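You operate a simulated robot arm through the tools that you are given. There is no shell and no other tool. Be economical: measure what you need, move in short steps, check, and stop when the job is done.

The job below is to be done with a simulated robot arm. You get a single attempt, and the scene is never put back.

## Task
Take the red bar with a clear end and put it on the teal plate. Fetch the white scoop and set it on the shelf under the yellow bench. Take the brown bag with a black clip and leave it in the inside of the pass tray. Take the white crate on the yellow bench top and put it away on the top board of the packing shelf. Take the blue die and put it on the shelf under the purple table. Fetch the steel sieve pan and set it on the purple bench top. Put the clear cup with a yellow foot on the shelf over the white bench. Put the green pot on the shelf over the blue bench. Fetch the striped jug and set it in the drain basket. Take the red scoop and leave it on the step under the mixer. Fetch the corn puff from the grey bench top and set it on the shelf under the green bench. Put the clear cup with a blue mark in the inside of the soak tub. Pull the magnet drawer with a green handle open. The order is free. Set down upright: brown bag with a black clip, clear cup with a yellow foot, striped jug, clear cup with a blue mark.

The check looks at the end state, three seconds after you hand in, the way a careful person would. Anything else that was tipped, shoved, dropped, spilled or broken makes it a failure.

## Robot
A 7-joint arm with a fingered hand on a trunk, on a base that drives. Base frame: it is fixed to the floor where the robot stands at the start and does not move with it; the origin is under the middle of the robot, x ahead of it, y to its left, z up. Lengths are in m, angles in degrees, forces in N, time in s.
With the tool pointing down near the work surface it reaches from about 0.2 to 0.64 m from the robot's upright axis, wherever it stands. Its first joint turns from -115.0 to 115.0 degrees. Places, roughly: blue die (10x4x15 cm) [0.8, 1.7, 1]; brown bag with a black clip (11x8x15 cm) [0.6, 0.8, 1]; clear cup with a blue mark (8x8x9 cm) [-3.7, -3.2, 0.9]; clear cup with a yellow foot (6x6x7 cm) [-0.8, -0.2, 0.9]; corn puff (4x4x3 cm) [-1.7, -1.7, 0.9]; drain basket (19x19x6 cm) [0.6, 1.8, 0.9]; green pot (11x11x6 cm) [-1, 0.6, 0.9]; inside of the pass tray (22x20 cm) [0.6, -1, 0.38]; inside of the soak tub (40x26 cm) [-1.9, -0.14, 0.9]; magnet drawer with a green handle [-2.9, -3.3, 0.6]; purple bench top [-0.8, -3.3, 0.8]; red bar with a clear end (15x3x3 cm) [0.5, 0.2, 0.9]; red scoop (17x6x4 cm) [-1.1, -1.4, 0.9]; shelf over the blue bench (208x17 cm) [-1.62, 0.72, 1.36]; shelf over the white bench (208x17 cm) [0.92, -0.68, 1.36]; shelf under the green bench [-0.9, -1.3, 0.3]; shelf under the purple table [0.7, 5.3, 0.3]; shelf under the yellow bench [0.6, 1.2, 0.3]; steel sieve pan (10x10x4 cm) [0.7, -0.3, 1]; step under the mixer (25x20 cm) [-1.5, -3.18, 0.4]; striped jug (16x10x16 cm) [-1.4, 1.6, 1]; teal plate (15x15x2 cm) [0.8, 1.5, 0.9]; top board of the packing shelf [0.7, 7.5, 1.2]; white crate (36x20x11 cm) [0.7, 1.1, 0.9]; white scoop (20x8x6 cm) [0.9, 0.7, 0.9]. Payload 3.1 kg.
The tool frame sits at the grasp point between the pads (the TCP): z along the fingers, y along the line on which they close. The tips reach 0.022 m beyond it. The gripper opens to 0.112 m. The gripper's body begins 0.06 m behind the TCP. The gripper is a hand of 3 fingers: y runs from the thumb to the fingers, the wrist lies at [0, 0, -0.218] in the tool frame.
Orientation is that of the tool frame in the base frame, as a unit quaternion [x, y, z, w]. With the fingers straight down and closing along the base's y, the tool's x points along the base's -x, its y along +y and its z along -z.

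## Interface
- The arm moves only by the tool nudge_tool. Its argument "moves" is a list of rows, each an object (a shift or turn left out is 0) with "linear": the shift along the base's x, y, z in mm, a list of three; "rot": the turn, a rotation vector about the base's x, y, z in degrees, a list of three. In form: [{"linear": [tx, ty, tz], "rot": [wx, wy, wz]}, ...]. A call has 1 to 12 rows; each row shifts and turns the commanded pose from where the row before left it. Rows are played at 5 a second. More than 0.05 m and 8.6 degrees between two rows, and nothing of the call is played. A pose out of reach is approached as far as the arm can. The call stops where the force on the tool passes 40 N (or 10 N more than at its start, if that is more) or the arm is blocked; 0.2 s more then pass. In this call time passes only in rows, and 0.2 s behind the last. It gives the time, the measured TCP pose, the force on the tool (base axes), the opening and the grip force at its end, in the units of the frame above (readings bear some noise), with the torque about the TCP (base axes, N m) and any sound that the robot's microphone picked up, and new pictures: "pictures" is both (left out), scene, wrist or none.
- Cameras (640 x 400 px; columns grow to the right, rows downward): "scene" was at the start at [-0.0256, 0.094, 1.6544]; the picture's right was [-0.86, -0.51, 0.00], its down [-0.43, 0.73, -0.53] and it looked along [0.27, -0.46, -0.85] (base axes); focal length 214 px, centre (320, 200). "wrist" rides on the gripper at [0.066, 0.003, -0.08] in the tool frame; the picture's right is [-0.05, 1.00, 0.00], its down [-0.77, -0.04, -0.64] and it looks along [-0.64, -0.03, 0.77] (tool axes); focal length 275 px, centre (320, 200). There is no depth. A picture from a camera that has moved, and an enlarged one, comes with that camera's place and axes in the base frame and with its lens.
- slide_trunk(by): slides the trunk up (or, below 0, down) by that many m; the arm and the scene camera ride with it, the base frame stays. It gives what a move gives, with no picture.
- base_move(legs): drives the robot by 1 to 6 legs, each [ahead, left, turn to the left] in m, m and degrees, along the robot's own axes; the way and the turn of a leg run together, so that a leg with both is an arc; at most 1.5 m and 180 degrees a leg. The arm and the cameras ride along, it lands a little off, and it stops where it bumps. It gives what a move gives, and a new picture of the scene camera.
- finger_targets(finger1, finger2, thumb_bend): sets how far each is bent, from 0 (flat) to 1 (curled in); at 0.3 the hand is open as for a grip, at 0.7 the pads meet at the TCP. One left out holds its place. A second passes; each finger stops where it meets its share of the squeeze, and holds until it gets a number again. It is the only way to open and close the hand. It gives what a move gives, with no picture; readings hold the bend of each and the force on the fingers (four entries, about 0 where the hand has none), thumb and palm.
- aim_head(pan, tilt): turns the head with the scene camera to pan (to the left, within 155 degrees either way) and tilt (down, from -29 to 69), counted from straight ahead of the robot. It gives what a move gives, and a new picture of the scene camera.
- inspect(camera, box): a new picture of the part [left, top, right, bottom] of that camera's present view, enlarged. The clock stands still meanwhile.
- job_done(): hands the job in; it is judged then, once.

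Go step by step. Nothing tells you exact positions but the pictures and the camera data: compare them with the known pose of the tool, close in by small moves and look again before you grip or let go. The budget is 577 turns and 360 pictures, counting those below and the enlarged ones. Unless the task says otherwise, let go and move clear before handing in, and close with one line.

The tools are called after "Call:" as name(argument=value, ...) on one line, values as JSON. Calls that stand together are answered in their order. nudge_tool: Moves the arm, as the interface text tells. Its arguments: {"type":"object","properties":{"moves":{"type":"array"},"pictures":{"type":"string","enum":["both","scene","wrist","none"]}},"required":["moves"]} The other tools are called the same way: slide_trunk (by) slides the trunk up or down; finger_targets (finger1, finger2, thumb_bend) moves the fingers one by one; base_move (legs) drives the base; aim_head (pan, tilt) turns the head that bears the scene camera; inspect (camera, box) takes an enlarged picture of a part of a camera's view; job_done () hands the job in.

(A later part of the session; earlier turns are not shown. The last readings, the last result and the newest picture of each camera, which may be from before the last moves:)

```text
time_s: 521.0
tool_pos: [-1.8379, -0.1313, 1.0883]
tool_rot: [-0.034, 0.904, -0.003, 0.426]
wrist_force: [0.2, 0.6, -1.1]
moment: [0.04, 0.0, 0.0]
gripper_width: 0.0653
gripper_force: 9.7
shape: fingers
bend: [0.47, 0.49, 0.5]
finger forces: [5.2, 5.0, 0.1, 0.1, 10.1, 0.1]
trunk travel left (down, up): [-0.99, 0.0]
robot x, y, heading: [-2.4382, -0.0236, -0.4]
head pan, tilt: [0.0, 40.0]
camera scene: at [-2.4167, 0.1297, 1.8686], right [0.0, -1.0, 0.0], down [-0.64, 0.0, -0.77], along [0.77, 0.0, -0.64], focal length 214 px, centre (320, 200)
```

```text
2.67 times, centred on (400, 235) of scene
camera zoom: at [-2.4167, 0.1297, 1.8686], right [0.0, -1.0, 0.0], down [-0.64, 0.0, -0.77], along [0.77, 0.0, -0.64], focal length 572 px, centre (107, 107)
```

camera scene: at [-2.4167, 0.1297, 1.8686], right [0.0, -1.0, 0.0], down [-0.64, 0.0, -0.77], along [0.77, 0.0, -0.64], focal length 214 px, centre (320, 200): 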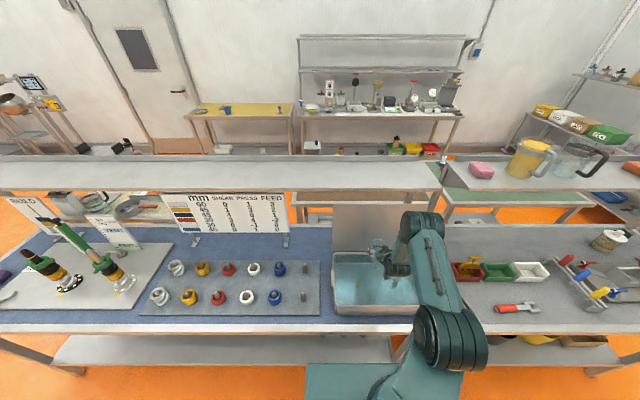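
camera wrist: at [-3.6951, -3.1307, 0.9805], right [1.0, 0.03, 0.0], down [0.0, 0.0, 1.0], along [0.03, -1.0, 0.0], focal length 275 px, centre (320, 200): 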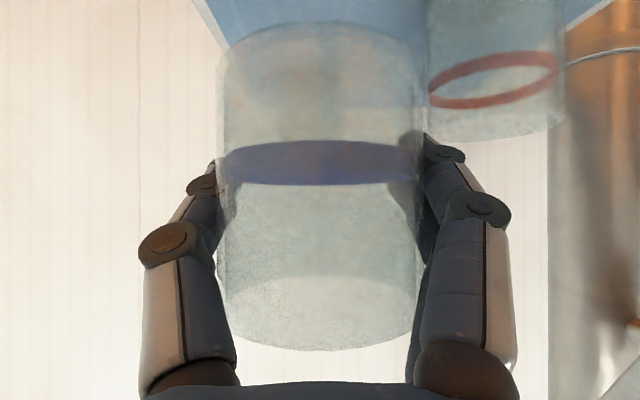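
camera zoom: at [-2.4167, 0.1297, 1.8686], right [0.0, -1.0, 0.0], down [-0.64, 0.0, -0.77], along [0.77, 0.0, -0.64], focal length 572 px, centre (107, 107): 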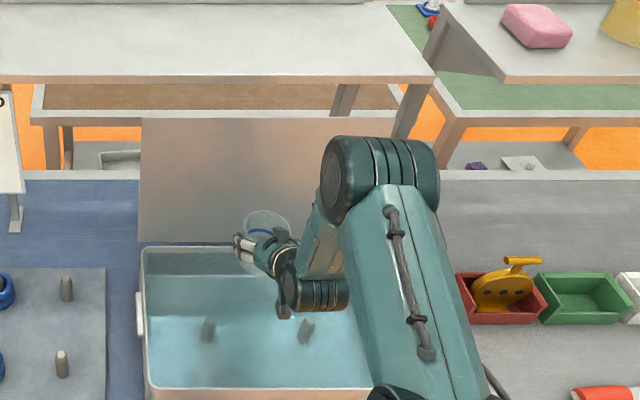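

Pegs are at y≈−0.05 and −0.23; I centre at −0.14 and lower the cup into the tub.

Call:
nudge_tool(moves=[{"linear": [0, -8, -25]}, {"linear": [0, 0, -30]}, {"linear": [0, 0, -30]}, {"linear": [0, 0, -20]}, {"linear": [0, 0, -10]}, {"linear": [0, 0, -8]}], pictures="both")

```text
time_s: 522.4
tool_pos: [-1.8365, -0.1391, 0.9656]
tool_rot: [-0.034, 0.904, -0.002, 0.426]
wrist_force: [0.5, -0.1, -1.0]
moment: [-0.01, 0.01, 0.0]
gripper_width: 0.0654
gripper_force: 10.1
shape: fingers
bend: [0.47, 0.49, 0.5]
finger forces: [5.2, 5.0, 0.1, 0.1, 10.3, 0.1]
trunk travel left (down, up): [-0.99, 0.0]
robot x, y, heading: [-2.4389, -0.0238, 0.1]
head pan, tilt: [0.0, 40.0]
camera scene: at [-2.4156, 0.1297, 1.8686], right [0.0, -1.0, 0.0], down [-0.64, 0.0, -0.77], along [0.77, 0.0, -0.64], focal length 214 px, centre (320, 200)
camera wrist: at [-1.9388, -0.1416, 0.9662], right [-0.03, 1.0, 0.0], down [0.0, 0.0, 1.0], along [1.0, 0.03, 0.0], focal length 275 px, centre (320, 200)
```

scene: 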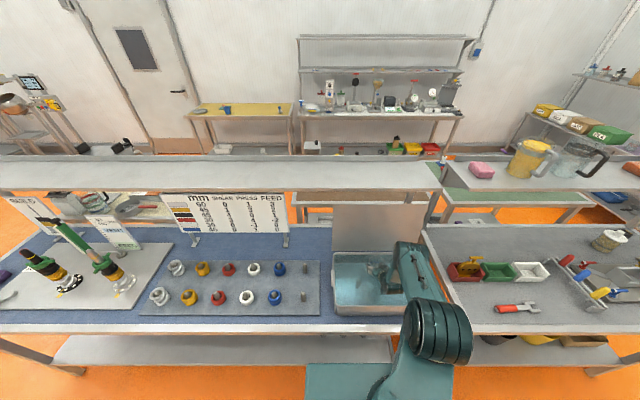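
wrist: 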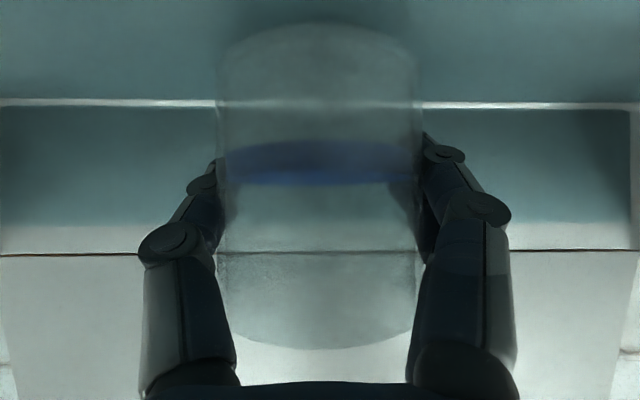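

Call:
nudge_tool(moves=[{"linear": [0, 0, -4]}, {"linear": [0, 0, -4]}, {"linear": [0, 0, -3]}, {"linear": [0, 0, -3]}, {"linear": [0, 0, -3]}, {"linear": [0, 0, -3]}, {"linear": [0, 0, -3]}, {"linear": [0, 0, -3]}], pictures="none")

```text
time_s: 524.2
tool_pos: [-1.837, -0.1378, 0.9399]
tool_rot: [-0.033, 0.904, -0.003, 0.426]
wrist_force: [2.7, -0.2, 14.4]
moment: [0.02, -0.22, -0.05]
gripper_width: 0.0655
gripper_force: 10.1
shape: fingers
bend: [0.48, 0.49, 0.5]
finger forces: [5.0, 4.2, 0.0, 0.0, 10.6, 0.0]
trunk travel left (down, up): [-0.99, 0.0]
robot x, y, heading: [-2.4389, -0.0266, -0.1]
head pan, tilt: [0.0, 40.0]
```

The cup stands on the tub floor. I open and lift the hand out backward-up.

Call:
nudge_tool(moves=[{"linear": [0, 0, 2]}], pictures="none")

Call:
finger_targets(finger1=0.4, finger2=0.4, thumb_bend=0.42)

Call:
finger_targets(finger1=0.33, finger2=0.33, thumb_bend=0.33)

Call:
nudge_tool(moves=[{"linear": [-4, 0, 8]}, {"linear": [-6, 0, 12]}, {"linear": [-10, 0, 20]}, {"linear": [-15, 0, 30]}, {"linear": [-20, 0, 40]}, {"linear": [-20, 0, 40]}], pictures="wrist")

Call:
inspect(camera="scene", box=[300, 160, 500, 310])

```text
time_s: 524.6
tool_pos: [-1.838, -0.139, 0.9401]
tool_rot: [-0.034, 0.905, -0.002, 0.425]
wrist_force: [-0.2, -1.1, 5.6]
moment: [0.04, -0.08, -0.01]
gripper_width: 0.0652
gripper_force: 10.2
shape: fingers
bend: [0.48, 0.49, 0.5]
finger forces: [4.9, 4.3, 0.0, 0.1, 10.5, 0.0]
trunk travel left (down, up): [-0.99, 0.0]
robot x, y, heading: [-2.4421, -0.0269, 0.0]
head pan, tilt: [0.0, 40.0]
```

```text
time_s: 525.6
tool_pos: [-1.8372, -0.1375, 0.9412]
tool_rot: [-0.034, 0.904, -0.002, 0.427]
wrist_force: [1.3, 0.1, 0.0]
moment: [0.0, 0.0, 0.02]
gripper_width: 0.0802
gripper_force: 0.1
shape: fingers
bend: [0.4, 0.4, 0.42]
finger forces: [0.0, 0.0, 0.1, 0.0, 0.0, 0.1]
trunk travel left (down, up): [-0.99, 0.0]
robot x, y, heading: [-2.4408, -0.0248, 0.2]
head pan, tilt: [0.0, 40.0]
```

```text
time_s: 526.6
tool_pos: [-1.8373, -0.1379, 0.9422]
tool_rot: [-0.034, 0.904, -0.002, 0.427]
wrist_force: [0.0, -0.6, -0.1]
moment: [0.0, -0.02, -0.01]
gripper_width: 0.1031
gripper_force: 0.0
shape: fingers
bend: [0.33, 0.33, 0.33]
finger forces: [0.1, 0.0, 0.0, 0.0, 0.0, 0.1]
trunk travel left (down, up): [-0.99, 0.0]
robot x, y, heading: [-2.4407, -0.0211, 0.2]
head pan, tilt: [0.0, 40.0]
```

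```text
time_s: 528.0
tool_pos: [-1.9111, -0.1379, 1.0907]
tool_rot: [-0.034, 0.904, -0.003, 0.426]
wrist_force: [0.8, -0.1, 0.4]
moment: [0.02, 0.01, 0.04]
gripper_width: 0.1026
gripper_force: 0.0
shape: fingers
bend: [0.33, 0.33, 0.33]
finger forces: [0.0, 0.1, 0.0, 0.0, 0.0, 0.1]
trunk travel left (down, up): [-0.99, 0.0]
robot x, y, heading: [-2.4382, -0.0232, 0.0]
head pan, tilt: [0.0, 40.0]
camera wrist: at [-2.0141, -0.1416, 1.0925], right [-0.03, 1.0, 0.0], down [0.0, 0.0, 1.0], along [1.0, 0.03, 0.0], focal length 275 px, centre (320, 200)
```

wrist: 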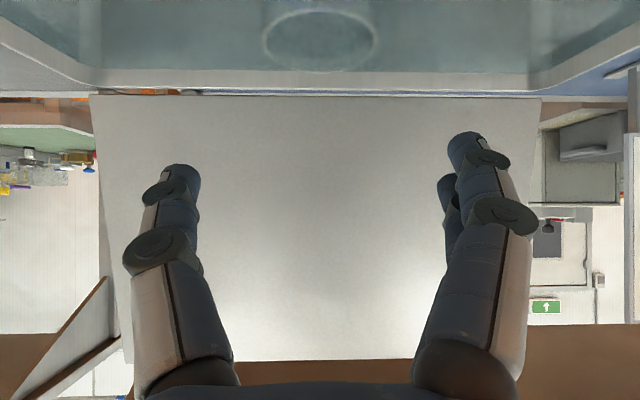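

```text
2.67 times, centred on (400, 235) of scene
camera zoom: at [-2.4175, 0.1297, 1.8685], right [0.0, -1.0, 0.0], down [-0.64, 0.0, -0.77], along [0.77, 0.0, -0.64], focal length 572 px, centre (107, 107)
```

zoom: 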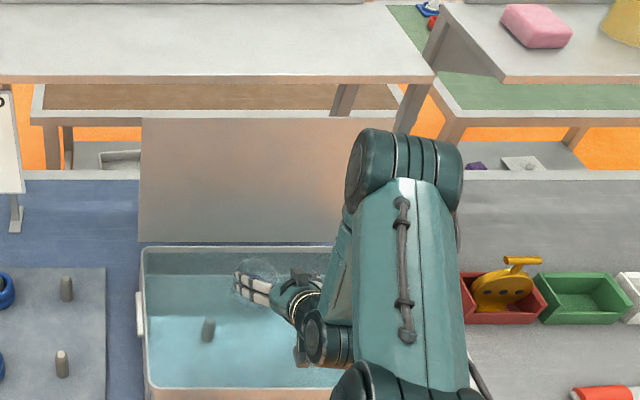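

The blue-marked cup stands in the tub. Next the corn puff on the grey bench near (−1.7, −1.7); I back off and slide right to look.

Call:
nudge_tool(moves=[{"linear": [-40, 0, 10]}, {"linear": [-40, 0, 10]}, {"linear": [-40, 0, 0]}], pictures="none")

Call:
base_move(legs=[[-0.2, 0, 0], [0, -1.4, 0]])

Call:
aim_head(pan=-20, tilt=45)

```text
time_s: 528.8
tool_pos: [-2.0351, -0.1452, 1.1114]
tool_rot: [-0.027, 0.904, -0.004, 0.427]
wrist_force: [0.2, -0.4, -0.2]
moment: [-0.02, 0.0, -0.08]
gripper_width: 0.1036
gripper_force: 0.0
shape: fingers
bend: [0.33, 0.33, 0.33]
finger forces: [0.0, 0.1, 0.0, 0.1, 0.0, 0.0]
trunk travel left (down, up): [-0.99, 0.0]
robot x, y, heading: [-2.4415, -0.0231, -0.1]
head pan, tilt: [0.0, 40.0]
```

```text
time_s: 537.0
tool_pos: [-2.2327, -1.5316, 1.1114]
tool_rot: [-0.035, 0.904, -0.002, 0.426]
wrist_force: [0.3, -0.4, -0.1]
moment: [-0.01, -0.01, -0.02]
gripper_width: 0.1034
gripper_force: 0.1
shape: fingers
bend: [0.33, 0.33, 0.33]
finger forces: [0.0, 0.0, 0.1, 0.1, 0.0, 0.0]
trunk travel left (down, up): [-0.99, 0.0]
robot x, y, heading: [-2.6433, -1.4148, 0.4]
head pan, tilt: [0.0, 40.0]
camera scene: at [-2.6193, -1.2646, 1.8685], right [0.0, -1.0, 0.0], down [-0.64, 0.0, -0.77], along [0.77, 0.0, -0.64], focal length 214 px, centre (320, 200)
```

scene: 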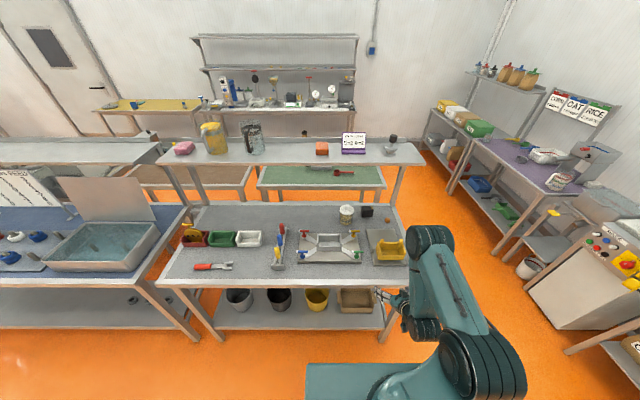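

```text
time_s: 537.8
tool_pos: [-2.2343, -1.5308, 1.1111]
tool_rot: [-0.035, 0.904, -0.002, 0.426]
wrist_force: [0.1, -0.1, -0.4]
moment: [-0.01, -0.01, 0.04]
gripper_width: 0.1034
gripper_force: 0.0
shape: fingers
bend: [0.33, 0.33, 0.33]
finger forces: [0.0, 0.1, 0.1, 0.0, 0.1, 0.0]
trunk travel left (down, up): [-0.99, 0.0]
robot x, y, heading: [-2.6427, -1.4184, 0.0]
head pan, tilt: [-20.0, 45.0]
camera scene: at [-2.6278, -1.2925, 1.8613], right [-0.34, -0.94, 0.0], down [-0.67, 0.24, -0.71], along [0.67, -0.24, -0.71], focal length 214 px, centre (320, 200)
```

scene: 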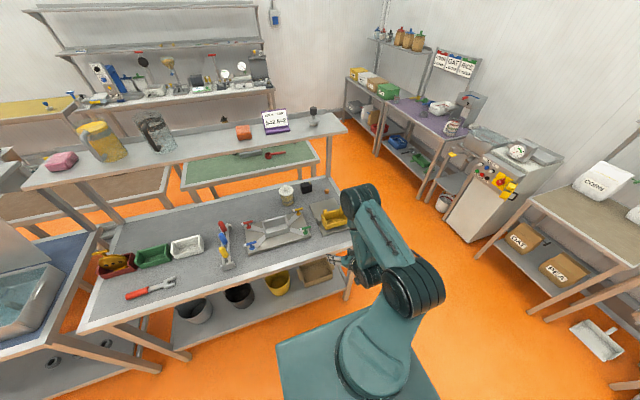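

Call:
inspect(camera="scene", box=[250, 160, 370, 250])

```text
4.44 times, centred on (310, 205) of scene
camera zoom: at [-2.6278, -1.2925, 1.8613], right [-0.34, -0.94, 0.0], down [-0.67, 0.24, -0.71], along [0.67, -0.24, -0.71], focal length 953 px, centre (364, 178)
```

zoom: 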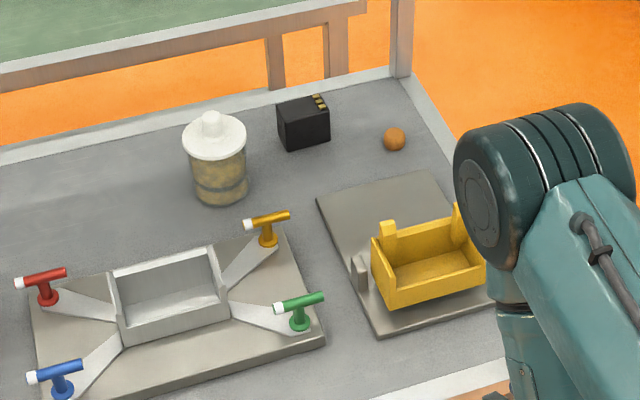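

The puff is the orange ball at about (−1.65, −1.69), close to the bench's south end. I go round to the south aisle and face +y.

Call:
base_move(legs=[[-0.1, -0.9, 0], [1.1, 0, 0], [0, 0, 90]])

Call:
aim_head(pan=0, tilt=45)

```text
time_s: 551.6
tool_pos: [-1.5215, -1.9031, 1.112]
tool_rot: [0.664, -0.614, -0.301, -0.303]
wrist_force: [-0.1, 0.2, -0.1]
moment: [0.01, 0.01, 0.01]
gripper_width: 0.1036
gripper_force: 0.1
shape: fingers
bend: [0.33, 0.33, 0.33]
finger forces: [0.0, 0.0, 0.0, 0.0, 0.1, 0.0]
trunk travel left (down, up): [-0.99, 0.0]
robot x, y, heading: [-1.6325, -2.312, 90.2]
head pan, tilt: [-20.0, 45.0]
camera scene: at [-1.7602, -2.2959, 1.8613], right [0.94, -0.34, 0.0], down [-0.24, -0.67, -0.71], along [0.24, 0.67, -0.71], focal length 214 px, centre (320, 200)
```

scene: 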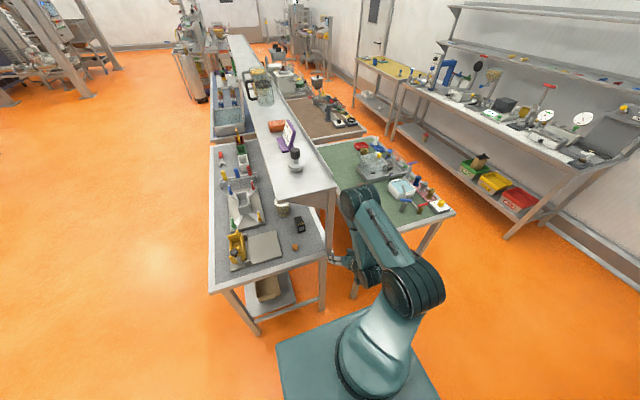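

```text
time_s: 552.5
tool_pos: [-1.5234, -1.9031, 1.1101]
tool_rot: [0.664, -0.614, -0.301, -0.302]
wrist_force: [-0.7, 1.0, -0.9]
moment: [-0.01, -0.03, -0.01]
gripper_width: 0.1036
gripper_force: 0.2
shape: fingers
bend: [0.33, 0.33, 0.33]
finger forces: [0.0, 0.0, 0.1, 0.0, 0.0, 0.0]
trunk travel left (down, up): [-0.99, 0.0]
robot x, y, heading: [-1.6349, -2.3105, 90.2]
head pan, tilt: [0.0, 45.0]
camera scene: at [-1.7879, -2.2911, 1.8613], right [1.0, 0.0, 0.0], down [0.0, -0.71, -0.71], along [0.0, 0.71, -0.71], focal length 214 px, centre (320, 200)
```

scene: 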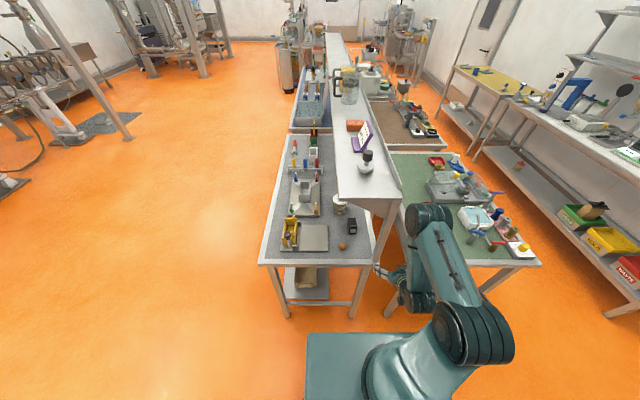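

The puff sits about 9 cm in from the south edge. I tilt the hand steeper so its camera clears the bench, and come closer.

Call:
base_move(legs=[[0.06, 0.09, -0.2]])

Call:
finger_targets(finger1=0.47, finger2=0.47, thumb_bend=0.47)

Call:
nudge_tool(moves=[{"linear": [-15, 20, -10], "rot": [-6, 0, 0]}, {"linear": [-15, 25, -20], "rot": [-6, 0, 0]}, {"linear": [-8, 30, -25], "rot": [-6, 0, 0]}], pictures="wrist")

```text
time_s: 553.7
tool_pos: [-1.6097, -1.8442, 1.1122]
tool_rot: [0.663, -0.615, -0.3, -0.303]
wrist_force: [0.8, -0.4, -0.3]
moment: [0.04, 0.01, 0.0]
gripper_width: 0.1035
gripper_force: 0.0
shape: fingers
bend: [0.33, 0.33, 0.33]
finger forces: [0.1, 0.1, 0.0, 0.0, 0.1, 0.0]
trunk travel left (down, up): [-0.99, 0.0]
robot x, y, heading: [-1.7215, -2.2516, 90.1]
head pan, tilt: [0.0, 45.0]
camera scene: at [-1.8767, -2.2314, 1.8614], right [1.0, 0.0, 0.0], down [0.0, -0.71, -0.71], along [0.0, 0.71, -0.71], focal length 214 px, centre (320, 200)
```

scene: 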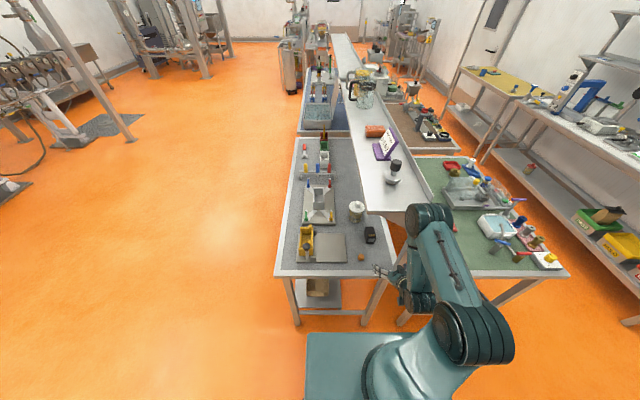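

```text
time_s: 554.7
tool_pos: [-1.6104, -1.8443, 1.1108]
tool_rot: [0.663, -0.615, -0.3, -0.302]
wrist_force: [-0.4, -0.3, 0.5]
moment: [0.02, 0.0, 0.01]
gripper_width: 0.0642
gripper_force: 0.0
shape: fingers
bend: [0.47, 0.47, 0.47]
finger forces: [0.1, 0.0, 0.1, 0.0, 0.0, 0.0]
trunk travel left (down, up): [-0.99, 0.0]
robot x, y, heading: [-1.7208, -2.2508, 89.9]
head pan, tilt: [0.0, 45.0]
```

```text
time_s: 555.5
tool_pos: [-1.6512, -1.7675, 1.0555]
tool_rot: [0.702, -0.655, -0.199, -0.195]
wrist_force: [0.6, -0.6, -1.0]
moment: [0.0, 0.02, 0.0]
gripper_width: 0.0644
gripper_force: 0.1
shape: fingers
bend: [0.47, 0.47, 0.47]
finger forces: [0.1, 0.0, 0.0, 0.0, 0.0, 0.0]
trunk travel left (down, up): [-0.99, 0.0]
robot x, y, heading: [-1.7183, -2.2515, 90.0]
head pan, tilt: [0.0, 45.0]
camera wrist: at [-1.6453, -1.8666, 1.0889], right [-1.0, -0.03, 0.01], down [0.0, 0.31, 0.95], along [-0.03, 0.95, -0.31], focal length 275 px, centre (320, 200)
```

wrist: 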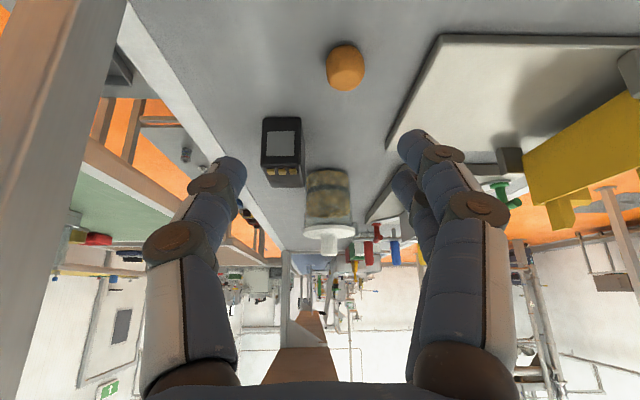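

Puff at (−1.676, −1.665). I descend toward it in two stages.

Call:
nudge_tool(moves=[{"linear": [-12, 25, -35]}, {"linear": [-12, 25, -35]}, {"linear": [0, 20, -25]}], pictures="wrist")

```text
time_s: 556.3
tool_pos: [-1.6708, -1.6963, 0.9602]
tool_rot: [0.703, -0.654, -0.2, -0.194]
wrist_force: [0.0, -0.3, -0.1]
moment: [-0.01, -0.01, 0.0]
gripper_width: 0.0643
gripper_force: 0.1
shape: fingers
bend: [0.47, 0.47, 0.47]
finger forces: [0.0, 0.1, 0.1, 0.0, 0.0, 0.1]
trunk travel left (down, up): [-0.99, 0.0]
robot x, y, heading: [-1.7227, -2.2513, 90.2]
head pan, tilt: [0.0, 45.0]
camera wrist: at [-1.6659, -1.7965, 0.9945], right [-1.0, -0.03, 0.01], down [0.0, 0.31, 0.95], along [-0.03, 0.95, -0.31], focal length 275 px, centre (320, 200)
```

wrist: 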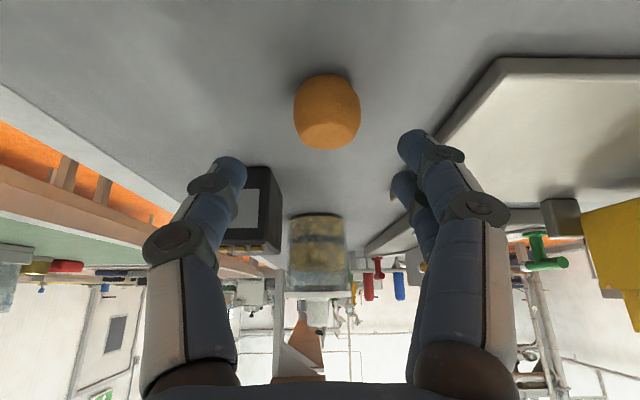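

Lined up. I go down to the ball and close softly.

Call:
nudge_tool(moves=[{"linear": [-2, 14, -20]}, {"linear": [-2, 13, -20]}, {"linear": [0, 11, -17]}], pictures="wrist")

Call:
finger_targets(finger1=0.58, finger2=0.58, thumb_bend=0.58)

Call:
inspect(camera="wrist", box=[160, 0, 480, 280])

```text
time_s: 556.9
tool_pos: [-1.675, -1.6713, 0.9295]
tool_rot: [0.699, -0.654, -0.206, -0.202]
wrist_force: [2.5, -6.9, 21.3]
moment: [-0.23, 0.88, 0.33]
gripper_width: 0.0668
gripper_force: 10.5
shape: fingers
bend: [0.49, 0.47, 0.47]
finger forces: [21.0, 0.1, 0.0, 0.0, 0.0, 0.0]
trunk travel left (down, up): [-0.99, 0.0]
robot x, y, heading: [-1.723, -2.2551, 90.3]
head pan, tilt: [0.0, 45.0]
stopped in row 3: the force on the tool passed its limit at 56 N (the readings are from after the stop); the commanded pose is now the measured one
camera wrist: at [-1.6695, -1.7709, 0.9613], right [-1.0, -0.03, 0.01], down [0.01, 0.29, 0.96], along [-0.03, 0.96, -0.29], focal length 275 px, centre (320, 200)
```

wrist: 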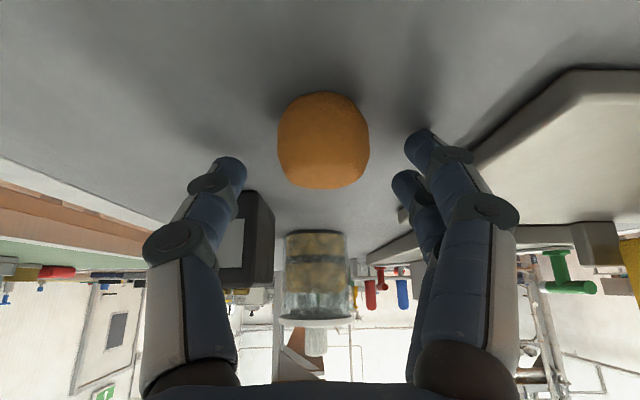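

```text
time_s: 557.9
tool_pos: [-1.6742, -1.6714, 0.9292]
tool_rot: [0.7, -0.654, -0.206, -0.202]
wrist_force: [-3.8, 1.8, 31.3]
moment: [0.06, 1.47, -0.09]
gripper_width: 0.0513
gripper_force: 15.6
shape: fingers
bend: [0.52, 0.57, 0.57]
finger forces: [31.2, 0.1, 0.0, 0.0, 0.0, 0.1]
trunk travel left (down, up): [-0.99, 0.0]
robot x, y, heading: [-1.7243, -2.2511, 90.4]
head pan, tilt: [0.0, 45.0]
```

```text
1.43 times, centred on (320, 140) of wrist
camera zoom: at [-1.6707, -1.7702, 0.9611], right [-1.0, -0.03, 0.01], down [0.0, 0.29, 0.96], along [-0.03, 0.96, -0.29], focal length 393 px, centre (320, 286)
```

zoom: 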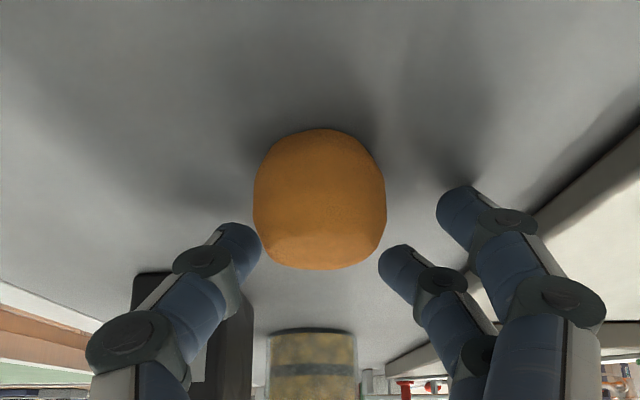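

One finger touched the bench (z≈0.90). I rise 5 mm, move 10 mm further over the ball and close.

Call:
finger_targets(finger1=0.47, finger2=0.47, thumb_bend=0.47)

Call:
nudge_tool(moves=[{"linear": [-2, 0, 6], "rot": [-4, 0, 0]}, {"linear": [-1, 6, 0], "rot": [-4, 0, 0]}, {"linear": [0, 6, -2]}], pictures="none")

Call:
finger_targets(finger1=0.57, finger2=0.57, thumb_bend=0.57)

Call:
inspect(camera="wrist", box=[160, 0, 480, 280])

```text
time_s: 558.9
tool_pos: [-1.6743, -1.67, 0.9297]
tool_rot: [0.699, -0.654, -0.207, -0.202]
wrist_force: [2.8, 6.5, 35.0]
moment: [0.18, 1.5, -0.25]
gripper_width: 0.0663
gripper_force: 17.6
shape: fingers
bend: [0.51, 0.47, 0.47]
finger forces: [34.9, 0.0, 0.0, 0.1, 0.0, 0.0]
trunk travel left (down, up): [-0.99, 0.0]
robot x, y, heading: [-1.7228, -2.249, 90.1]
head pan, tilt: [0.0, 45.0]
```

```text
time_s: 559.7
tool_pos: [-1.6779, -1.659, 0.9305]
tool_rot: [0.714, -0.666, -0.157, -0.148]
wrist_force: [-0.3, -0.6, 1.6]
moment: [-0.03, 0.12, 0.07]
gripper_width: 0.0651
gripper_force: 1.1
shape: fingers
bend: [0.46, 0.47, 0.47]
finger forces: [2.5, 0.0, 0.1, 0.0, 0.0, 0.0]
trunk travel left (down, up): [-0.99, 0.0]
robot x, y, heading: [-1.7238, -2.2552, 90.0]
head pan, tilt: [0.0, 45.0]
```

```text
time_s: 560.7
tool_pos: [-1.6778, -1.6572, 0.9312]
tool_rot: [0.713, -0.667, -0.157, -0.149]
wrist_force: [-0.4, 0.5, 2.4]
moment: [0.01, 0.1, -0.01]
gripper_width: 0.0411
gripper_force: 0.9
shape: fingers
bend: [0.54, 0.56, 0.56]
finger forces: [2.1, 0.0, 0.0, 0.0, 0.1, 0.0]
trunk travel left (down, up): [-0.99, 0.0]
robot x, y, heading: [-1.7265, -2.2554, 90.3]
head pan, tilt: [0.0, 45.0]
```

```text
1.43 times, centred on (320, 140) of wrist
camera zoom: at [-1.6728, -1.7518, 0.9765], right [-1.0, -0.02, 0.02], down [0.0, 0.43, 0.9], along [-0.03, 0.9, -0.43], focal length 393 px, centre (320, 286)
```

zoom: 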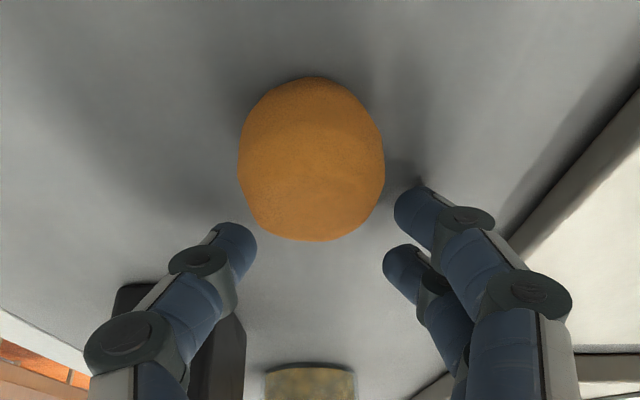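

The ball is actually 12 mm nearer the edge than the fingertips. I reopen, shift back and close again.

Call:
finger_targets(finger1=0.46, finger2=0.46, thumb_bend=0.46)

Call:
nudge_tool(moves=[{"linear": [2, -8, 4]}, {"linear": [2, -12, -3]}], pictures="none")

Call:
finger_targets(finger1=0.56, finger2=0.56, thumb_bend=0.56)

Call:
inspect(camera="wrist", box=[160, 0, 480, 280])

```text
time_s: 561.7
tool_pos: [-1.6771, -1.657, 0.9302]
tool_rot: [0.712, -0.667, -0.157, -0.149]
wrist_force: [0.4, 0.7, 0.7]
moment: [-0.02, -0.03, 0.01]
gripper_width: 0.0658
gripper_force: 0.3
shape: fingers
bend: [0.46, 0.46, 0.46]
finger forces: [0.2, 0.0, 0.1, 0.1, 0.1, 0.0]
trunk travel left (down, up): [-0.99, 0.0]
robot x, y, heading: [-1.7281, -2.2515, 90.3]
head pan, tilt: [0.0, 45.0]
```

```text
time_s: 562.3
tool_pos: [-1.6731, -1.6765, 0.9311]
tool_rot: [0.712, -0.668, -0.157, -0.15]
wrist_force: [0.0, 0.1, 1.1]
moment: [0.0, -0.01, -0.01]
gripper_width: 0.066
gripper_force: 0.1
shape: fingers
bend: [0.46, 0.46, 0.46]
finger forces: [0.1, 0.1, 0.0, 0.0, 0.1, 0.0]
trunk travel left (down, up): [-0.99, 0.0]
robot x, y, heading: [-1.7236, -2.2497, 90.0]
head pan, tilt: [0.0, 45.0]
```

```text
time_s: 563.3
tool_pos: [-1.6734, -1.6762, 0.9318]
tool_rot: [0.713, -0.666, -0.157, -0.149]
wrist_force: [1.3, 0.2, 0.3]
moment: [0.03, 0.0, 0.0]
gripper_width: 0.0388
gripper_force: 0.0
shape: fingers
bend: [0.56, 0.56, 0.56]
finger forces: [0.0, 0.0, 0.0, 0.1, 0.0, 0.0]
trunk travel left (down, up): [-0.99, 0.0]
robot x, y, heading: [-1.7217, -2.2512, 89.8]
head pan, tilt: [0.0, 45.0]
```

```text
1.43 times, centred on (320, 140) of wrist
camera zoom: at [-1.669, -1.7706, 0.977], right [-1.0, -0.02, 0.02], down [0.0, 0.43, 0.9], along [-0.03, 0.9, -0.43], focal length 393 px, centre (320, 286)
```

zoom: 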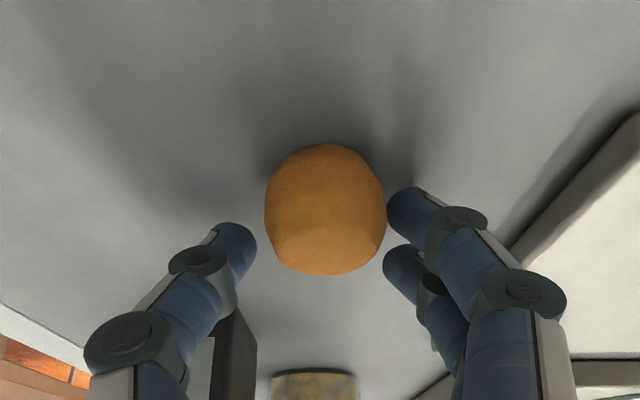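

Call:
nudge_tool(moves=[{"linear": [-1, -6, -2]}], pictures="none")

Call:
finger_targets(finger1=0.65, finger2=0.65, thumb_bend=0.65)

Call:
inspect(camera="wrist", box=[160, 0, 480, 280])

```text
time_s: 563.7
tool_pos: [-1.6758, -1.682, 0.9294]
tool_rot: [0.713, -0.666, -0.158, -0.151]
wrist_force: [0.4, 2.2, 7.9]
moment: [0.05, 0.17, -0.07]
gripper_width: 0.0376
gripper_force: 3.5
shape: fingers
bend: [0.58, 0.56, 0.56]
finger forces: [7.3, 0.0, 0.0, 0.0, 0.1, 0.0]
trunk travel left (down, up): [-0.99, 0.0]
robot x, y, heading: [-1.7234, -2.2542, 90.2]
head pan, tilt: [0.0, 45.0]
```

```text
time_s: 564.7
tool_pos: [-1.6755, -1.684, 0.9295]
tool_rot: [0.714, -0.666, -0.158, -0.149]
wrist_force: [-1.7, -1.4, 4.8]
moment: [-0.05, 0.12, 0.01]
gripper_width: 0.0254
gripper_force: 5.2
shape: fingers
bend: [0.62, 0.65, 0.63]
finger forces: [7.7, 0.1, 0.1, 0.0, 3.2, 0.0]
trunk travel left (down, up): [-0.99, 0.0]
robot x, y, heading: [-1.7266, -2.251, 90.0]
head pan, tilt: [0.0, 45.0]
```

```text
1.43 times, centred on (320, 140) of wrist
camera zoom: at [-1.6706, -1.7775, 0.9752], right [-1.0, -0.02, 0.02], down [0.0, 0.43, 0.9], along [-0.03, 0.9, -0.43], focal length 393 px, centre (320, 286)
```

zoom: 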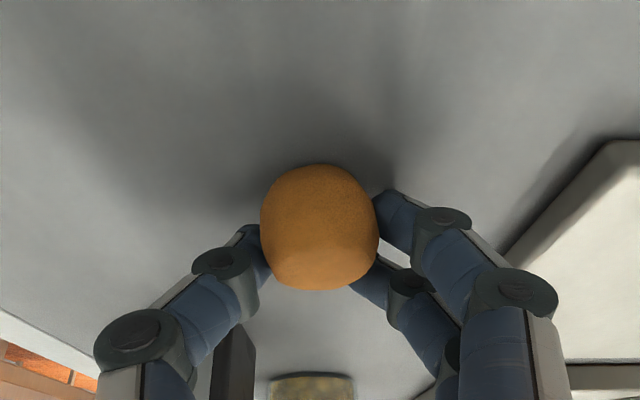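

The ball is between thumb and fingers. I squeeze slightly more and lift.

Call:
finger_targets(finger1=0.7, finger2=0.7, thumb_bend=0.7)

Call:
nudge_tool(moves=[{"linear": [0, 0, 8]}, {"linear": [0, 0, 12]}, {"linear": [0, 0, 20]}], pictures="wrist")

```text
time_s: 565.7
tool_pos: [-1.6746, -1.6825, 0.9305]
tool_rot: [0.713, -0.667, -0.157, -0.149]
wrist_force: [0.1, -1.4, 2.5]
moment: [-0.02, 0.02, 0.02]
gripper_width: 0.0237
gripper_force: 7.9
shape: fingers
bend: [0.63, 0.68, 0.66]
finger forces: [7.9, 1.3, 0.1, 0.0, 6.6, 0.0]
trunk travel left (down, up): [-0.99, 0.0]
robot x, y, heading: [-1.7234, -2.2519, 90.1]
head pan, tilt: [0.0, 45.0]
```

```text
time_s: 566.5
tool_pos: [-1.6727, -1.7036, 0.9761]
tool_rot: [0.712, -0.666, -0.16, -0.153]
wrist_force: [0.1, 3.6, 5.0]
moment: [-0.53, -0.02, 0.02]
gripper_width: 0.0238
gripper_force: 6.6
shape: fingers
bend: [0.63, 0.68, 0.66]
finger forces: [5.5, 1.2, 0.0, 0.1, 6.2, 0.1]
trunk travel left (down, up): [-0.99, 0.0]
robot x, y, heading: [-1.7216, -2.2559, 89.9]
head pan, tilt: [0.0, 45.0]
camera wrist: at [-1.6691, -1.7975, 1.0205], right [-1.0, -0.02, 0.02], down [0.01, 0.42, 0.91], along [-0.03, 0.91, -0.42], focal length 275 px, centre (320, 200)
```

wrist: 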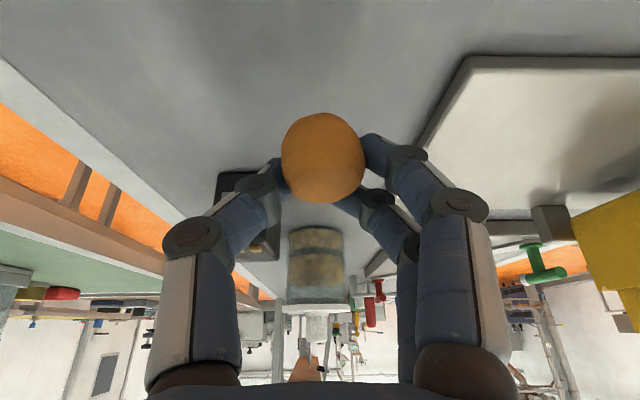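

The ball is up, but the arm seems to brush the overhead shelf, so I draw it straight back out.

Call:
nudge_tool(moves=[{"linear": [0, -20, 0]}, {"linear": [0, -30, 0]}, {"linear": [0, -35, 5]}, {"linear": [0, -35, 15]}], pictures="both")

```text
time_s: 567.5
tool_pos: [-1.6734, -1.8049, 0.9915]
tool_rot: [0.713, -0.666, -0.158, -0.151]
wrist_force: [0.2, 0.0, 0.2]
moment: [0.02, 0.01, 0.0]
gripper_width: 0.0237
gripper_force: 6.1
shape: fingers
bend: [0.63, 0.68, 0.67]
finger forces: [5.5, 1.1, 0.0, 0.1, 6.1, 0.0]
trunk travel left (down, up): [-0.99, 0.0]
robot x, y, heading: [-1.7244, -2.2529, 90.1]
head pan, tilt: [0.0, 45.0]
camera scene: at [-1.8776, -2.235, 1.8613], right [1.0, 0.0, 0.0], down [0.0, -0.71, -0.71], along [0.0, 0.71, -0.71], focal length 214 px, centre (320, 200)
camera wrist: at [-1.6697, -1.9001, 1.0351], right [-1.0, -0.02, 0.02], down [0.0, 0.43, 0.9], along [-0.03, 0.9, -0.43], focal length 275 px, centre (320, 200)
```

scene: 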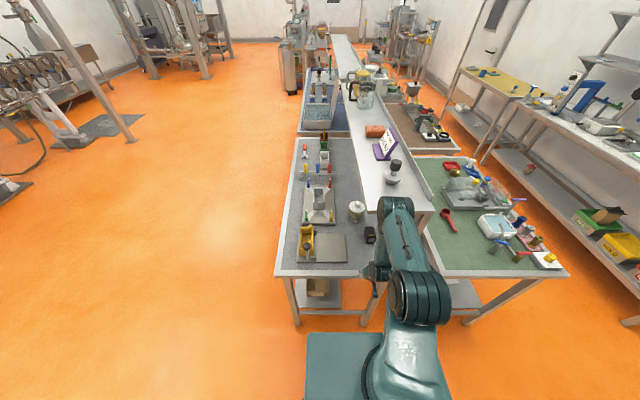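
wrist: 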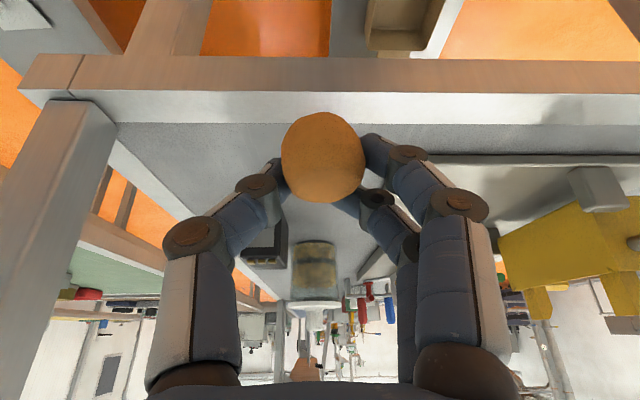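

The puff is held and the shelf items are undisturbed. I back off, move right in front of the green bench, and lower the trunk to its under-shelf.

Call:
base_move(legs=[[-0.15, 0, 0], [0, -0.72, 0]])

Call:
nudge_tool(moves=[{"linear": [0, 10, 0], "rot": [6, 0, 0]}, {"linear": [0, 10, 0], "rot": [6, 0, 0]}, {"linear": [0, 10, 0], "rot": [6, 0, 0]}, {"linear": [0, 10, 0], "rot": [6, 0, 0]}], pictures="none")

Call:
slide_trunk(by=-0.4)

Call:
slide_trunk(by=-0.2)

Call:
aim_head(pan=0, tilt=40)

```text
time_s: 572.4
tool_pos: [-0.9598, -1.9507, 0.9876]
tool_rot: [0.717, -0.663, -0.158, -0.149]
wrist_force: [-0.3, -0.7, 0.3]
moment: [-0.03, 0.02, 0.02]
gripper_width: 0.0236
gripper_force: 6.3
shape: fingers
bend: [0.63, 0.68, 0.67]
finger forces: [5.6, 1.1, 0.0, 0.0, 6.1, 0.0]
trunk travel left (down, up): [-0.99, 0.0]
robot x, y, heading: [-1.0046, -2.4024, 90.6]
head pan, tilt: [0.0, 45.0]
camera scene: at [-1.1587, -2.3798, 1.8613], right [1.0, 0.01, 0.0], down [0.01, -0.71, -0.71], along [-0.01, 0.71, -0.71], focal length 214 px, centre (320, 200)
```

scene: 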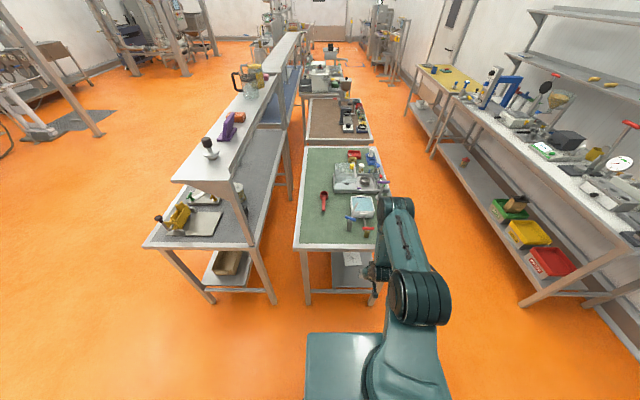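

```text
time_s: 573.4
tool_pos: [-0.9597, -1.9099, 0.9894]
tool_rot: [0.67, -0.615, -0.293, -0.295]
wrist_force: [0.5, 0.8, -0.4]
moment: [-0.01, 0.01, -0.02]
gripper_width: 0.0235
gripper_force: 6.2
shape: fingers
bend: [0.63, 0.69, 0.67]
finger forces: [5.5, 1.0, 0.0, 0.0, 6.1, 0.0]
trunk travel left (down, up): [-0.99, 0.0]
robot x, y, heading: [-1.0062, -2.4017, 90.6]
head pan, tilt: [0.0, 45.0]
```

```text
time_s: 577.2
tool_pos: [-0.9597, -1.9109, 0.5882]
tool_rot: [0.67, -0.616, -0.293, -0.295]
wrist_force: [-0.8, 0.2, 0.1]
moment: [0.0, -0.01, 0.02]
gripper_width: 0.0233
gripper_force: 6.2
shape: fingers
bend: [0.63, 0.69, 0.67]
finger forces: [5.4, 1.0, 0.0, 0.1, 6.0, 0.0]
trunk travel left (down, up): [-0.59, 0.4]
robot x, y, heading: [-1.0078, -2.402, 90.8]
head pan, tilt: [0.0, 45.0]
```

```text
time_s: 579.4
tool_pos: [-0.9591, -1.9099, 0.388]
tool_rot: [0.67, -0.615, -0.293, -0.295]
wrist_force: [-0.4, 0.3, -0.1]
moment: [-0.01, -0.01, -0.05]
gripper_width: 0.0235
gripper_force: 6.3
shape: fingers
bend: [0.63, 0.69, 0.67]
finger forces: [5.5, 1.1, 0.1, 0.0, 6.0, 0.0]
trunk travel left (down, up): [-0.39, 0.6]
robot x, y, heading: [-1.0025, -2.4013, 90.7]
head pan, tilt: [0.0, 45.0]
```

```text
time_s: 580.1
tool_pos: [-0.9594, -1.9109, 0.3872]
tool_rot: [0.67, -0.615, -0.293, -0.295]
wrist_force: [-0.1, -0.3, 0.6]
moment: [0.04, 0.0, 0.01]
gripper_width: 0.0233
gripper_force: 6.2
shape: fingers
bend: [0.63, 0.69, 0.67]
finger forces: [5.5, 1.0, 0.0, 0.0, 6.0, 0.1]
trunk travel left (down, up): [-0.39, 0.6]
robot x, y, heading: [-1.0056, -2.3968, 90.6]
head pan, tilt: [0.0, 40.0]
camera scene: at [-1.1583, -2.3762, 1.2685], right [1.0, 0.01, 0.0], down [0.01, -0.64, -0.77], along [-0.01, 0.77, -0.64], focal length 214 px, centre (320, 200)
```

scene: 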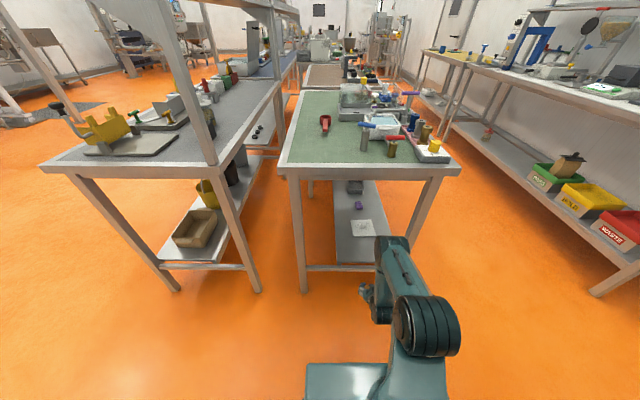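

Call:
nudge_tool(moves=[{"linear": [0, 20, 5]}], pictures="wrist")

```text
time_s: 580.5
tool_pos: [-0.9597, -1.8909, 0.3931]
tool_rot: [0.67, -0.616, -0.292, -0.294]
wrist_force: [-0.2, 0.1, 0.2]
moment: [-0.03, -0.02, 0.01]
gripper_width: 0.0235
gripper_force: 5.8
shape: fingers
bend: [0.63, 0.69, 0.67]
finger forces: [5.5, 0.8, 0.1, 0.1, 6.0, 0.0]
trunk travel left (down, up): [-0.39, 0.6]
robot x, y, heading: [-1.0045, -2.4032, 90.6]
head pan, tilt: [0.0, 40.0]
camera wrist: at [-0.9535, -1.9946, 0.397], right [-1.0, -0.04, 0.0], down [0.0, 0.03, 1.0], along [-0.04, 1.0, -0.03], focal length 275 px, centre (320, 200)
```

wrist: 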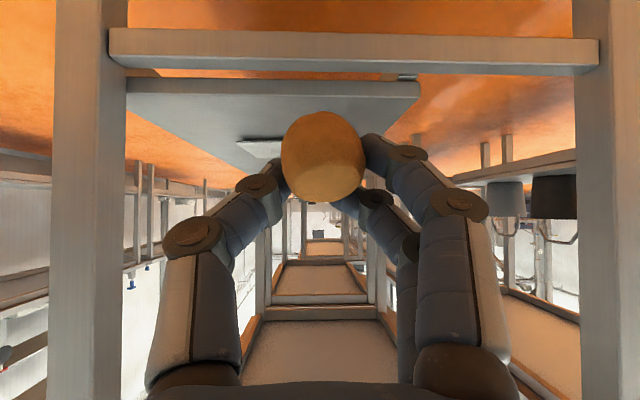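

The shelf spans x −1.06…−0.76, free in front. I drive in and extend over it.

Call:
base_move(legs=[[0.16, 0, -0.6]])

Call:
nudge_tool(moves=[{"linear": [0, 35, 0]}, {"linear": [0, 35, 0]}, {"linear": [0, 30, -10]}, {"linear": [0, 0, -20]}, {"linear": [0, 0, -15]}], pictures="wrist")

```text
time_s: 581.9
tool_pos: [-0.9539, -1.7292, 0.3943]
tool_rot: [0.665, -0.62, -0.29, -0.297]
wrist_force: [0.3, 0.0, 1.2]
moment: [-0.01, 0.01, 0.02]
gripper_width: 0.0234
gripper_force: 6.7
shape: fingers
bend: [0.63, 0.69, 0.67]
finger forces: [5.5, 0.8, 0.0, 0.1, 6.0, 0.0]
trunk travel left (down, up): [-0.39, 0.6]
robot x, y, heading: [-1.0074, -2.2426, 89.8]
head pan, tilt: [0.0, 40.0]
camera scene: at [-1.1588, -2.2127, 1.2685], right [1.0, 0.0, 0.0], down [0.0, -0.64, -0.77], along [0.0, 0.77, -0.64], focal length 214 px, centre (320, 200)
```

scene: 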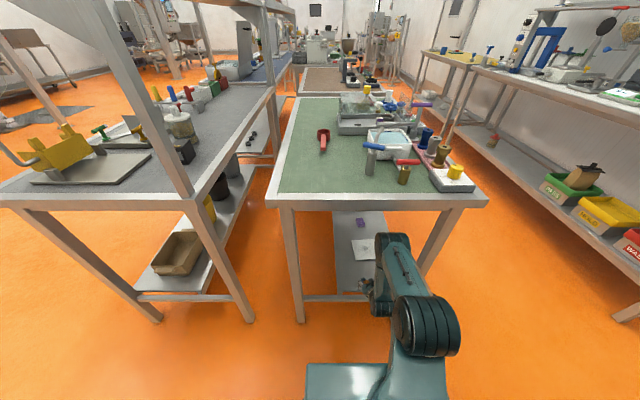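

```text
time_s: 583.1
tool_pos: [-0.9532, -1.6289, 0.3493]
tool_rot: [0.666, -0.62, -0.291, -0.296]
wrist_force: [0.0, -0.4, 0.6]
moment: [0.0, 0.0, -0.01]
gripper_width: 0.0232
gripper_force: 5.8
shape: fingers
bend: [0.63, 0.69, 0.67]
finger forces: [5.5, 0.9, 0.1, 0.0, 5.9, 0.0]
trunk travel left (down, up): [-0.39, 0.6]
robot x, y, heading: [-1.0025, -2.2384, 89.8]
head pan, tilt: [0.0, 40.0]
camera wrist: at [-0.9493, -1.7334, 0.3522], right [-1.0, -0.03, 0.0], down [0.0, 0.03, 1.0], along [-0.03, 1.0, -0.03], focal length 275 px, centre (320, 200)
```

wrist: 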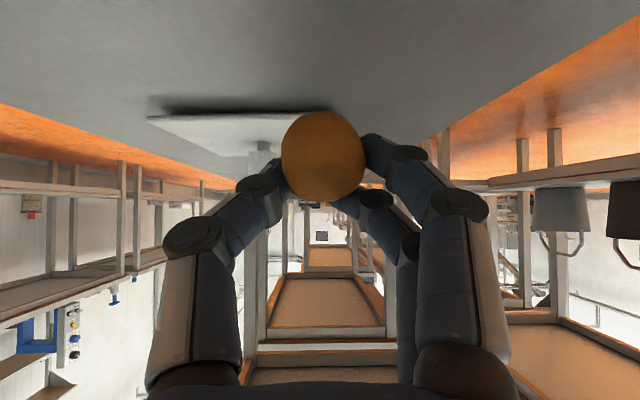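

Call:
nudge_tool(moves=[{"linear": [0, 0, -8]}, {"linear": [0, 0, -5]}, {"linear": [0, 0, -4]}, {"linear": [0, 0, -4]}, {"linear": [0, 0, -4]}, {"linear": [0, 0, -4]}, {"linear": [0, 0, -4]}], pictures="wrist")

```text
time_s: 584.7
tool_pos: [-0.9539, -1.6283, 0.3152]
tool_rot: [0.666, -0.62, -0.29, -0.296]
wrist_force: [-0.9, 0.9, 1.1]
moment: [0.01, 0.0, 0.0]
gripper_width: 0.0233
gripper_force: 5.8
shape: fingers
bend: [0.63, 0.69, 0.67]
finger forces: [5.6, 0.8, 0.0, 0.0, 6.0, 0.1]
trunk travel left (down, up): [-0.39, 0.6]
robot x, y, heading: [-1.0037, -2.2391, 89.9]
head pan, tilt: [0.0, 40.0]
camera wrist: at [-0.9497, -1.7337, 0.3195], right [-1.0, -0.03, 0.0], down [0.0, 0.03, 1.0], along [-0.03, 1.0, -0.03], focal length 275 px, centre (320, 200)
```

wrist: 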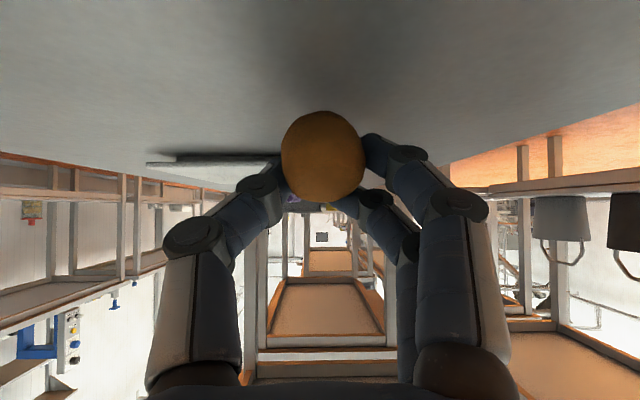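

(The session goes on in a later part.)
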